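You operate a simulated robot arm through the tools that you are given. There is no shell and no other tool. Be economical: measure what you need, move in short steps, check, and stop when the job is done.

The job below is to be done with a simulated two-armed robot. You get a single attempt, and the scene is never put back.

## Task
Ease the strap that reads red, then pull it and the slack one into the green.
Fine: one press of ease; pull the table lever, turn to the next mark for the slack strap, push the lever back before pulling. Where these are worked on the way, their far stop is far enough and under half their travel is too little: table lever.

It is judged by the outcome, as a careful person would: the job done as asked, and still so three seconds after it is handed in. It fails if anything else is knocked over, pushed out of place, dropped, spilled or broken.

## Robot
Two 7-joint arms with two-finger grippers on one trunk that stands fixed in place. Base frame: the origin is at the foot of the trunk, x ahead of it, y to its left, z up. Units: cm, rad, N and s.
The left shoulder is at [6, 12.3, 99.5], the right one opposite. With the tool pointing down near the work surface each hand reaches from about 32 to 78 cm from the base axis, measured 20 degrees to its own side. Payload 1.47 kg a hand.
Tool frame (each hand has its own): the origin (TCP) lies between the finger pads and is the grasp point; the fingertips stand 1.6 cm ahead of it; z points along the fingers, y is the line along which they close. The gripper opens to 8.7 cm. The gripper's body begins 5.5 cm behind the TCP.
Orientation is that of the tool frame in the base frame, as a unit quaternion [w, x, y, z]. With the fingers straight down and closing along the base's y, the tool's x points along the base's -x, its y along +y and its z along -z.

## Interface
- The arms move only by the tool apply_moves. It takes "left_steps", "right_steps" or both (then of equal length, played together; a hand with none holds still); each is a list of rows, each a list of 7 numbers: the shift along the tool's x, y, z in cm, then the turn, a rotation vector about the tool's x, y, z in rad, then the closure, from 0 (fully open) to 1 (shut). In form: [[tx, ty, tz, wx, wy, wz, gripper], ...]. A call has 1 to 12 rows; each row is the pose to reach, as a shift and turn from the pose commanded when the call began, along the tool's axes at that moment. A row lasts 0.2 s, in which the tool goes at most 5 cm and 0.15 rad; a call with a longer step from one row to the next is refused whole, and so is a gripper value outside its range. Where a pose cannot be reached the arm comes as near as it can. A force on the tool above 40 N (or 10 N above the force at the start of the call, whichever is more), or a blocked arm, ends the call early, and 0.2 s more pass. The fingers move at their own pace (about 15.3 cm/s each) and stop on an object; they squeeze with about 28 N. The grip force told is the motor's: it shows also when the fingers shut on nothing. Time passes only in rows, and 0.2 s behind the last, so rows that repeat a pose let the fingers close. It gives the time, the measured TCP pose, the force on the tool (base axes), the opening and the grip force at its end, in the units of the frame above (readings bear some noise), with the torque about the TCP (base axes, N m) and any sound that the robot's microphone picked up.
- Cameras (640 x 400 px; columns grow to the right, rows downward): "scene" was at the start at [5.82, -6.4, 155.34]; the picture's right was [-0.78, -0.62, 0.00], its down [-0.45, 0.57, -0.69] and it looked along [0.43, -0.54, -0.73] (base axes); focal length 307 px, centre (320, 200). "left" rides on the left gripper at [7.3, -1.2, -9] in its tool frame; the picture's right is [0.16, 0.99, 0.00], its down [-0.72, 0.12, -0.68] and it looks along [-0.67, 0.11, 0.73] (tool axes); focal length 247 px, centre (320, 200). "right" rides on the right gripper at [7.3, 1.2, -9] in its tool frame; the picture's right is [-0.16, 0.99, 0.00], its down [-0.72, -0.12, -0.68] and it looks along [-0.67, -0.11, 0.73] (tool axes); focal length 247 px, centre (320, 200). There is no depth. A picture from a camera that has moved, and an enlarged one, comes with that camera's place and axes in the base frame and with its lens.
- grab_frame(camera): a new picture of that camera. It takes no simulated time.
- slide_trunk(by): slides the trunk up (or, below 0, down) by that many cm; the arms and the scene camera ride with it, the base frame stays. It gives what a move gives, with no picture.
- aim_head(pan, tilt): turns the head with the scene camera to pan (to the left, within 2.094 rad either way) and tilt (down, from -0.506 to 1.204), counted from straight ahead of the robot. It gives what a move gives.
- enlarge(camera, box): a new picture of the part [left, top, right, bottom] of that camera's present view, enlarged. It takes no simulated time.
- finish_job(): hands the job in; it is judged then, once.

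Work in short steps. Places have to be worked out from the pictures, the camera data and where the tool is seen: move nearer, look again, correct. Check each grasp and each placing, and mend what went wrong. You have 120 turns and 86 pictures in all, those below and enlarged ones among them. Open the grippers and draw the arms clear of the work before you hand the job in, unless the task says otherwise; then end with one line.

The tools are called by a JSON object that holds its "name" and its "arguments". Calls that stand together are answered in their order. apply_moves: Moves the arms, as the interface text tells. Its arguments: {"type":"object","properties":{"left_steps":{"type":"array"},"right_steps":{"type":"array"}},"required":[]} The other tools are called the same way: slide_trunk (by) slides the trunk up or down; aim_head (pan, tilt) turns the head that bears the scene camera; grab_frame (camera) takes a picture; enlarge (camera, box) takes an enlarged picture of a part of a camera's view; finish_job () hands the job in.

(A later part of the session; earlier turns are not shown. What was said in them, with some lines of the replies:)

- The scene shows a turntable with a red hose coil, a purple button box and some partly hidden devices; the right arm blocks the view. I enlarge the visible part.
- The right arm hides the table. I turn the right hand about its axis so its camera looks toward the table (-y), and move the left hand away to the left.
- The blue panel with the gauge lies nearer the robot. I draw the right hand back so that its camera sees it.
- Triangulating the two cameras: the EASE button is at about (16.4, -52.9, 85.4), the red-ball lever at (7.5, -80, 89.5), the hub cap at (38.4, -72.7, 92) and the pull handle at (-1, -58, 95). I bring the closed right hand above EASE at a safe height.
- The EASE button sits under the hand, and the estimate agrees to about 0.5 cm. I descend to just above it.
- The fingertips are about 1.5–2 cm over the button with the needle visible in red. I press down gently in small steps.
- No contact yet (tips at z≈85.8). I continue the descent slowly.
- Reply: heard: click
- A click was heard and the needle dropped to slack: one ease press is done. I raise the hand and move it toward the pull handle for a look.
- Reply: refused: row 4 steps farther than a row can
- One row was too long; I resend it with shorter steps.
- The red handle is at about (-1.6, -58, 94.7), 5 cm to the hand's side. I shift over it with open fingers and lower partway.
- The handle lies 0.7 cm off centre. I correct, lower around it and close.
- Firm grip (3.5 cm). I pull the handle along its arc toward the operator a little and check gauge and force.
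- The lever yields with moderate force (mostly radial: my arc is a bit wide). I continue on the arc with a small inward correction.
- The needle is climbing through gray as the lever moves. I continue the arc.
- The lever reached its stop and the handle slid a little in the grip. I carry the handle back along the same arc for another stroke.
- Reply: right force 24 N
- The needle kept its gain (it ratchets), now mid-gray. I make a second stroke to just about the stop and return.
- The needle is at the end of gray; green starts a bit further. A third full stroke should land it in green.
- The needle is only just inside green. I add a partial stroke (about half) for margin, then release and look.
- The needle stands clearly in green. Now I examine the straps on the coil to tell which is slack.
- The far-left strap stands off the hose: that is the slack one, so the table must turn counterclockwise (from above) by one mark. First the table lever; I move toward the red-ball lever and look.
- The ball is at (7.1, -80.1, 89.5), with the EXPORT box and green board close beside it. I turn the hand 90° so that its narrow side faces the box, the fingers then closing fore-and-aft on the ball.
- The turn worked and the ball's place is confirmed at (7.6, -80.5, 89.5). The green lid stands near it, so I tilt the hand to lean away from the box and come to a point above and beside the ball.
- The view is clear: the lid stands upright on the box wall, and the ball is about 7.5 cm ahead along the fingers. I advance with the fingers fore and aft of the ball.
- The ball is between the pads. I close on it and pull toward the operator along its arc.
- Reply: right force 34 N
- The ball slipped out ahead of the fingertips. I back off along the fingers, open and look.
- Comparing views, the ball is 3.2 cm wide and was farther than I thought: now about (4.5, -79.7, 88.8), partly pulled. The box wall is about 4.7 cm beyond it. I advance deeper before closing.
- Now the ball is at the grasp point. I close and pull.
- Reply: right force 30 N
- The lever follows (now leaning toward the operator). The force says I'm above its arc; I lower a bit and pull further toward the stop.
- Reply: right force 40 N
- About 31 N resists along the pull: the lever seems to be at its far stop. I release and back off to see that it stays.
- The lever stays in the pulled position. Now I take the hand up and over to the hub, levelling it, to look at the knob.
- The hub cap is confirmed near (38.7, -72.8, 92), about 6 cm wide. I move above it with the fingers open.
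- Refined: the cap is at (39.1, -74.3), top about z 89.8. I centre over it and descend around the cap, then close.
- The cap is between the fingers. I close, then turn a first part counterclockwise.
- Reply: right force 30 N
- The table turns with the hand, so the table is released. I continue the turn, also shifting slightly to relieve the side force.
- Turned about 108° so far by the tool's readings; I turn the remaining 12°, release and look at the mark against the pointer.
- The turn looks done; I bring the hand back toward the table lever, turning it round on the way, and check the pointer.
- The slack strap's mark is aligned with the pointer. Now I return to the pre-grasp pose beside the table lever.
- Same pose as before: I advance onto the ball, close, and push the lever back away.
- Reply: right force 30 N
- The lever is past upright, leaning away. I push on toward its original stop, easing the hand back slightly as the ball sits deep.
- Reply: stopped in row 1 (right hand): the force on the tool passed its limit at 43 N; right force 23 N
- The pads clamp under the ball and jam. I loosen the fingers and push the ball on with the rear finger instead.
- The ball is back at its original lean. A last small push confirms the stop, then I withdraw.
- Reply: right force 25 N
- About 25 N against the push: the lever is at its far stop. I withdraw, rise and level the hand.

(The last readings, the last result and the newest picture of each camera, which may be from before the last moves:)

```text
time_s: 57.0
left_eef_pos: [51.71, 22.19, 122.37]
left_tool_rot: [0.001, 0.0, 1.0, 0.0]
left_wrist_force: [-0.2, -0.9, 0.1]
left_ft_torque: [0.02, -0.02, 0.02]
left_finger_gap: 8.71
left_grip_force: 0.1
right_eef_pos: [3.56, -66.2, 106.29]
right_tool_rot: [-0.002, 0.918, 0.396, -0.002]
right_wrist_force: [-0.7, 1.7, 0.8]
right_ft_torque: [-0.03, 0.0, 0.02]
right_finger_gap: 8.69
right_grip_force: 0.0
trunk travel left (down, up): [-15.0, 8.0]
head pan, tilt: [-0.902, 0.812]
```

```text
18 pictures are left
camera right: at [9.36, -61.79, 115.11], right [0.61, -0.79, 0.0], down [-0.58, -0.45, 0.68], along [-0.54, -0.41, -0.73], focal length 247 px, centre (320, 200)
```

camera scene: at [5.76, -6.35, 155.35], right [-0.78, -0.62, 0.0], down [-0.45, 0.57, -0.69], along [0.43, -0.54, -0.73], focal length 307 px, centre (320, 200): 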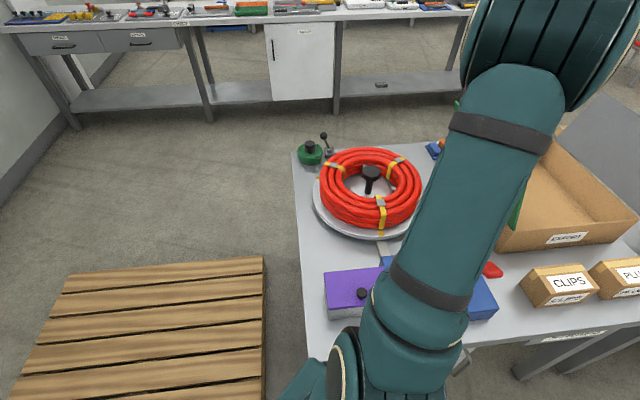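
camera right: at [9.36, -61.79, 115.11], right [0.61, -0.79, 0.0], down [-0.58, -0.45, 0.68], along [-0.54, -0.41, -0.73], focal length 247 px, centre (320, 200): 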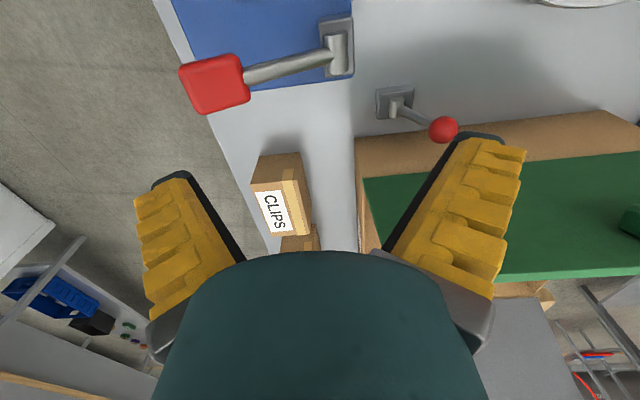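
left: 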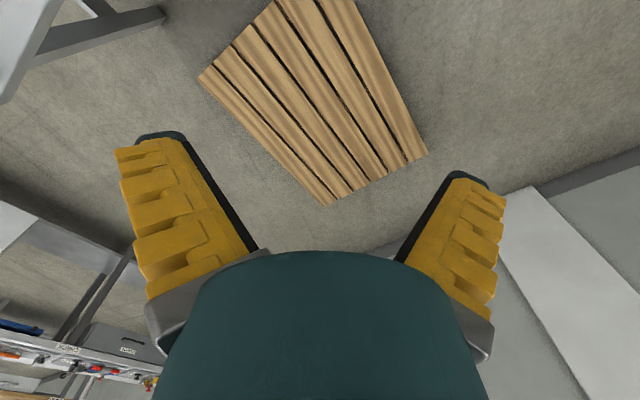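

The lever is back leaning away as at the start. I turn the hand back and go above the pull handle.

{"name": "apply_moves", "arguments": {"right_steps": [[0.2, -1, 0, 0, 0, -0.14, 0], [0.4, -2, 0, 0, 0, -0.28, 0], [0.5, -3, 0, 0, 0, -0.42, 0], [0.7, -4, 0, 0, 0, -0.56, 0], [0.9, -5, 0, 0, 0, -0.7, 0], [1, -6, 0, 0, 0, -0.84, 0], [1.2, -7, 0, 0, 0, -0.98, 0], [1.4, -8, 0, 0, 0, -1.12, 0], [1.6, -9, 1, 0, 0, -1.26, 0], [1.8, -9.9, 3, 0, 0, -1.4, 0], [1.8, -9.9, 4, 0, 0, -1.543, 0]]}}

{"name": "grab_frame", "arguments": {"camera": "right"}}

```text
time_s: 59.4
left_eef_pos: [51.95, 22.27, 122.42]
left_tool_rot: [-0.001, 0.0, 1.0, 0.0]
left_wrist_force: [0.3, -0.1, -0.4]
left_ft_torque: [0.03, -0.03, 0.0]
left_finger_gap: 8.68
left_grip_force: 0.1
right_eef_pos: [-2.35, -58.21, 102.09]
right_tool_rot: [-0.004, 0.382, 0.924, 0.0]
right_wrist_force: [-0.1, -0.3, -0.3]
right_ft_torque: [0.01, 0.02, 0.01]
right_finger_gap: 8.69
right_grip_force: 0.1
trunk travel left (down, up): [-15.0, 8.0]
head pan, tilt: [-0.902, 0.812]
```

```text
17 pictures are left
camera right: at [-6.61, -52.24, 110.96], right [0.81, 0.59, 0.0], down [0.44, -0.59, 0.68], along [0.4, -0.55, -0.74], focal length 247 px, centre (320, 200)
```

right: 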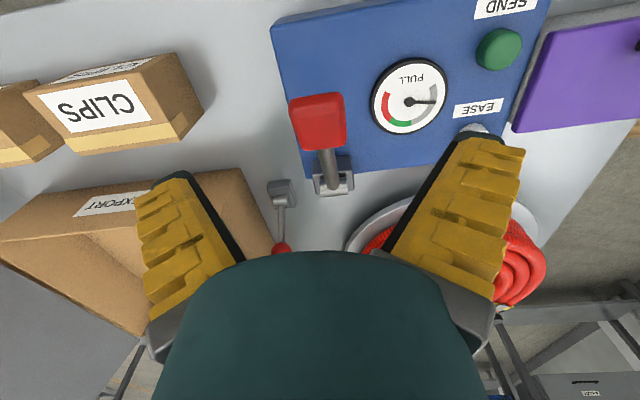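

The gauge now reads this strap as slack (mid-gray). I take hold of the handle as before.

{"name": "apply_moves", "arguments": {"right_steps": [[0, 0, 3, 0, 0, 0, 0], [0, 0, 6, 0, 0, 0, 0], [0, 0, 7.1, 0, 0, 0, 0], [0, 0, 7.1, 0, 0, 0, 0.5], [0, 0, 7.1, 0, 0, 0, 1], [0, 0, 7.1, 0, 0, 0, 1]]}}

{"name": "apply_moves", "arguments": {"right_steps": [[0.7, 0, 1.3, 0, -0.1, 0, 1], [1.3, 0, 2.65, 0, -0.2, 0, 1], [1.6, 0, 4.1, 0, -0.3, 0, 1], [1.85, 0, 5.55, 0, -0.4, 0, 1], [1.88, 0, 6.8, 0, -0.49, 0, 1], [1.85, 0, 5.55, 0, -0.4, 0, 1], [1.6, 0, 4.1, 0, -0.3, 0, 1], [1.3, 0, 2.65, 0, -0.2, 0, 1], [0.7, 0, 1.3, 0, -0.1, 0, 1], [0, 0, 0, 0, 0, 0, 1]]}}

{"name": "grab_frame", "arguments": {"camera": "right"}}

```text
time_s: 60.8
left_eef_pos: [51.75, 22.22, 122.4]
left_tool_rot: [0.0, 0.0, 1.0, 0.0]
left_wrist_force: [0.9, 0.3, 0.1]
left_ft_torque: [-0.01, 0.0, -0.04]
left_finger_gap: 8.68
left_grip_force: 0.0
right_eef_pos: [-2.55, -58.31, 95.14]
right_tool_rot: [-0.002, 0.383, 0.924, -0.002]
right_wrist_force: [-4.8, -5.2, 6.6]
right_ft_torque: [-0.49, -0.52, 0.06]
right_finger_gap: 3.44
right_grip_force: 29.8
trunk travel left (down, up): [-15.0, 8.0]
head pan, tilt: [-0.902, 0.812]
```

```text
time_s: 63.0
left_eef_pos: [51.7, 22.25, 122.35]
left_tool_rot: [0.001, 0.0, 1.0, -0.001]
left_wrist_force: [0.4, -1.5, 0.3]
left_ft_torque: [0.01, 0.01, -0.04]
left_finger_gap: 8.71
left_grip_force: 0.1
right_eef_pos: [-2.58, -58.14, 94.99]
right_tool_rot: [-0.004, 0.383, 0.924, 0.0]
right_wrist_force: [-14.6, -3.7, 0.4]
right_ft_torque: [0.4, 0.47, 0.12]
right_finger_gap: 3.34
right_grip_force: 30.3
trunk travel left (down, up): [-15.0, 8.0]
head pan, tilt: [-0.902, 0.812]
```

```text
16 pictures are left
camera right: at [-6.92, -52.2, 103.87], right [0.81, 0.59, -0.01], down [0.44, -0.59, 0.68], along [0.39, -0.55, -0.74], focal length 247 px, centre (320, 200)
```

right: 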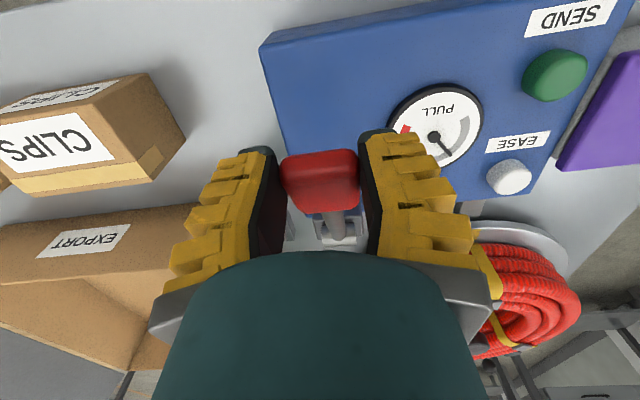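

The needle moved as in the earlier second stroke. One more full stroke should reach green.

{"name": "apply_moves", "arguments": {"right_steps": [[0.7, 0, 1.3, 0, -0.1, 0, 1], [1.3, 0, 2.65, 0, -0.2, 0, 1], [1.6, 0, 4.1, 0, -0.3, 0, 1], [1.85, 0, 5.55, 0, -0.4, 0, 1], [1.88, 0, 6.8, 0, -0.49, 0, 1], [1.85, 0, 5.55, 0, -0.4, 0, 1], [1.6, 0, 4.1, 0, -0.3, 0, 1], [1.3, 0, 2.65, 0, -0.2, 0, 1], [0.7, 0, 1.3, 0, -0.1, 0, 1], [0, 0, 0, 0, 0, 0, 1]]}}

{"name": "apply_moves", "arguments": {"right_steps": [[0, 0, 0, 0, 0, 0, 0.6], [0, 0, 0, 0, 0, 0, 0], [0, 0, -3, 0, 0, 0, 0], [0, 0, -7, 0, 0, 0, 0]]}}

{"name": "enlarge", "arguments": {"camera": "right", "box": [340, 50, 480, 150]}}

```text
time_s: 65.2
left_eef_pos: [51.58, 22.24, 122.52]
left_tool_rot: [0.001, 0.0, 1.0, 0.001]
left_wrist_force: [0.3, 0.4, 0.7]
left_ft_torque: [-0.03, -0.01, 0.02]
left_finger_gap: 8.7
left_grip_force: 0.1
right_eef_pos: [-2.68, -58.25, 94.93]
right_tool_rot: [-0.004, 0.382, 0.924, 0.001]
right_wrist_force: [-22.2, -4.3, -9.1]
right_ft_torque: [-0.12, -0.11, -0.07]
right_finger_gap: 3.33
right_grip_force: 29.4
trunk travel left (down, up): [-15.0, 8.0]
head pan, tilt: [-0.902, 0.812]
```

```text
time_s: 66.2
left_eef_pos: [51.85, 22.3, 122.38]
left_tool_rot: [0.0, 0.0, 1.0, 0.0]
left_wrist_force: [0.2, 0.3, -0.6]
left_ft_torque: [-0.01, -0.02, 0.03]
left_finger_gap: 8.69
left_grip_force: 0.1
right_eef_pos: [-2.52, -58.15, 102.02]
right_tool_rot: [-0.003, 0.383, 0.924, -0.001]
right_wrist_force: [0.7, 0.0, 1.0]
right_ft_torque: [0.01, -0.01, 0.0]
right_finger_gap: 8.68
right_grip_force: 0.1
trunk travel left (down, up): [-15.0, 8.0]
head pan, tilt: [-0.902, 0.812]
```

```text
4.00 times, centred on (410, 100) of right
camera zoom: at [-6.7, -52.13, 110.88], right [0.81, 0.59, 0.0], down [0.43, -0.59, 0.68], along [0.4, -0.55, -0.74], focal length 988 px, centre (-40, 600)
```

zoom: 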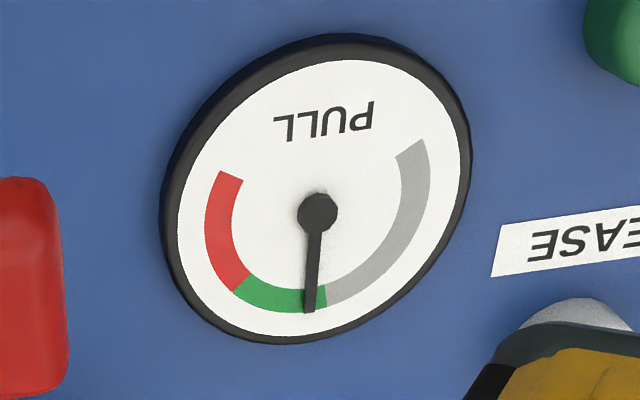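

This strap is in green too, at the same reading as the first. I draw the right arm clear and check the scene.

{"name": "apply_moves", "arguments": {"right_steps": [[0, 0, -4, 0, 0, 0, 0], [0, 0, -8, 0, 0, 0, 0], [1.5, 4, -10, 0, 0, 0, 0], [3, 8, -12, 0, 0, 0, 0], [5, 12, -13, 0, 0, 0, 0], [7, 16, -14, 0, 0, 0, 0], [9, 20, -15, 0, 0, 0, 0]]}}

{"name": "grab_frame", "arguments": {"camera": "scene"}}

{"name": "grab_frame", "arguments": {"camera": "right"}}

```text
time_s: 67.8
left_eef_pos: [51.79, 22.55, 122.3]
left_tool_rot: [-0.001, -0.001, 1.0, -0.001]
left_wrist_force: [-0.8, 0.2, -0.1]
left_ft_torque: [-0.01, -0.03, 0.01]
left_finger_gap: 8.69
left_grip_force: 0.1
right_eef_pos: [5.52, -37.46, 116.91]
right_tool_rot: [-0.008, 0.383, 0.924, 0.0]
right_wrist_force: [-1.2, 0.6, -0.2]
right_ft_torque: [-0.04, -0.04, 0.05]
right_finger_gap: 8.69
right_grip_force: 0.0
trunk travel left (down, up): [-15.0, 8.0]
head pan, tilt: [-0.902, 0.812]
```

```text
14 pictures are left
camera scene: at [1.46, -7.32, 154.61], right [-1.0, -0.09, 0.0], down [-0.07, 0.78, -0.62], along [0.05, -0.61, -0.79], focal length 307 px, centre (320, 200)
```

scene: 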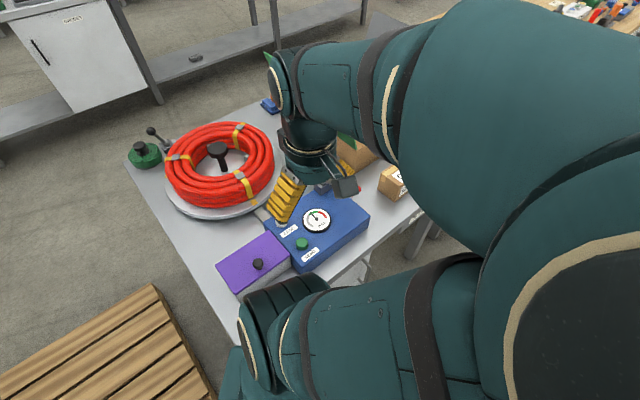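

```text
13 pictures are left
camera right: at [1.23, -31.62, 125.91], right [0.81, 0.59, -0.01], down [0.44, -0.6, 0.67], along [0.39, -0.55, -0.74], focal length 247 px, centre (320, 200)
```

right: 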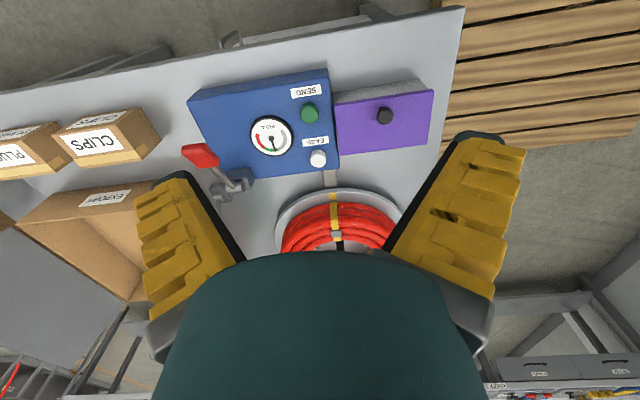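

The folded arm seems to have nudged the head aside. I move the hand forward to a pose that was clear before.

{"name": "apply_moves", "arguments": {"right_steps": [[-3, 1.5, -1, 0, 0, 0, 0], [-6, 3, -2, 0, 0, 0, 0], [-9, 4.5, -3, 0, 0, 0, 0], [-12, 6, -4, 0, 0, 0, 0], [-12, 6, -4, 0, 0, 0, 0]]}}

{"name": "grab_frame", "arguments": {"camera": "scene"}}

```text
time_s: 69.0
left_eef_pos: [51.84, 22.34, 122.35]
left_tool_rot: [0.0, 0.0, 1.0, 0.0]
left_wrist_force: [0.0, 0.3, 0.0]
left_ft_torque: [0.0, -0.02, -0.03]
left_finger_gap: 8.67
left_grip_force: 0.0
right_eef_pos: [18.17, -41.9, 120.96]
right_tool_rot: [-0.003, 0.383, 0.924, -0.002]
right_wrist_force: [-0.5, -0.9, 0.7]
right_ft_torque: [-0.01, -0.03, -0.01]
right_finger_gap: 8.7
right_grip_force: 0.1
trunk travel left (down, up): [-15.0, 8.0]
head pan, tilt: [-0.902, 0.812]
```

```text
12 pictures are left
camera scene: at [5.76, -6.32, 155.35], right [-0.78, -0.62, 0.0], down [-0.45, 0.57, -0.69], along [0.43, -0.54, -0.73], focal length 307 px, centre (320, 200)
```

scene: 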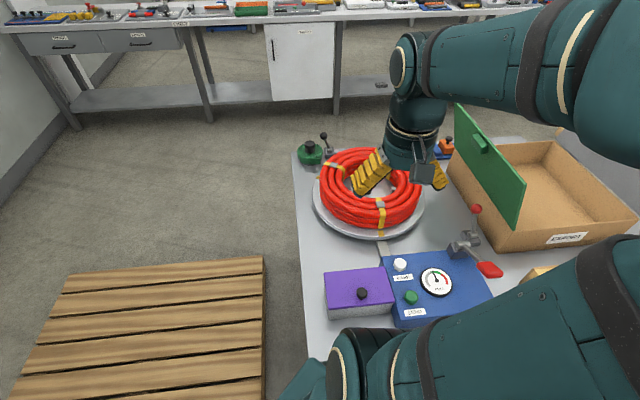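

Head is back in place, the gauge reads green, the table lever is pushed back and nothing has been disturbed. I hand it in.

{"name": "finish_job", "arguments": {}}

```text
The job is handed in.
```

The job is handed in: I eased the red strap with one press and pulled it into the green. I then turned the table one mark with its lever pulled, pushed the lever back, and pulled the slack strap into the green. Both straps read green near the low end of the band, and the grippers are open and clear of the work.
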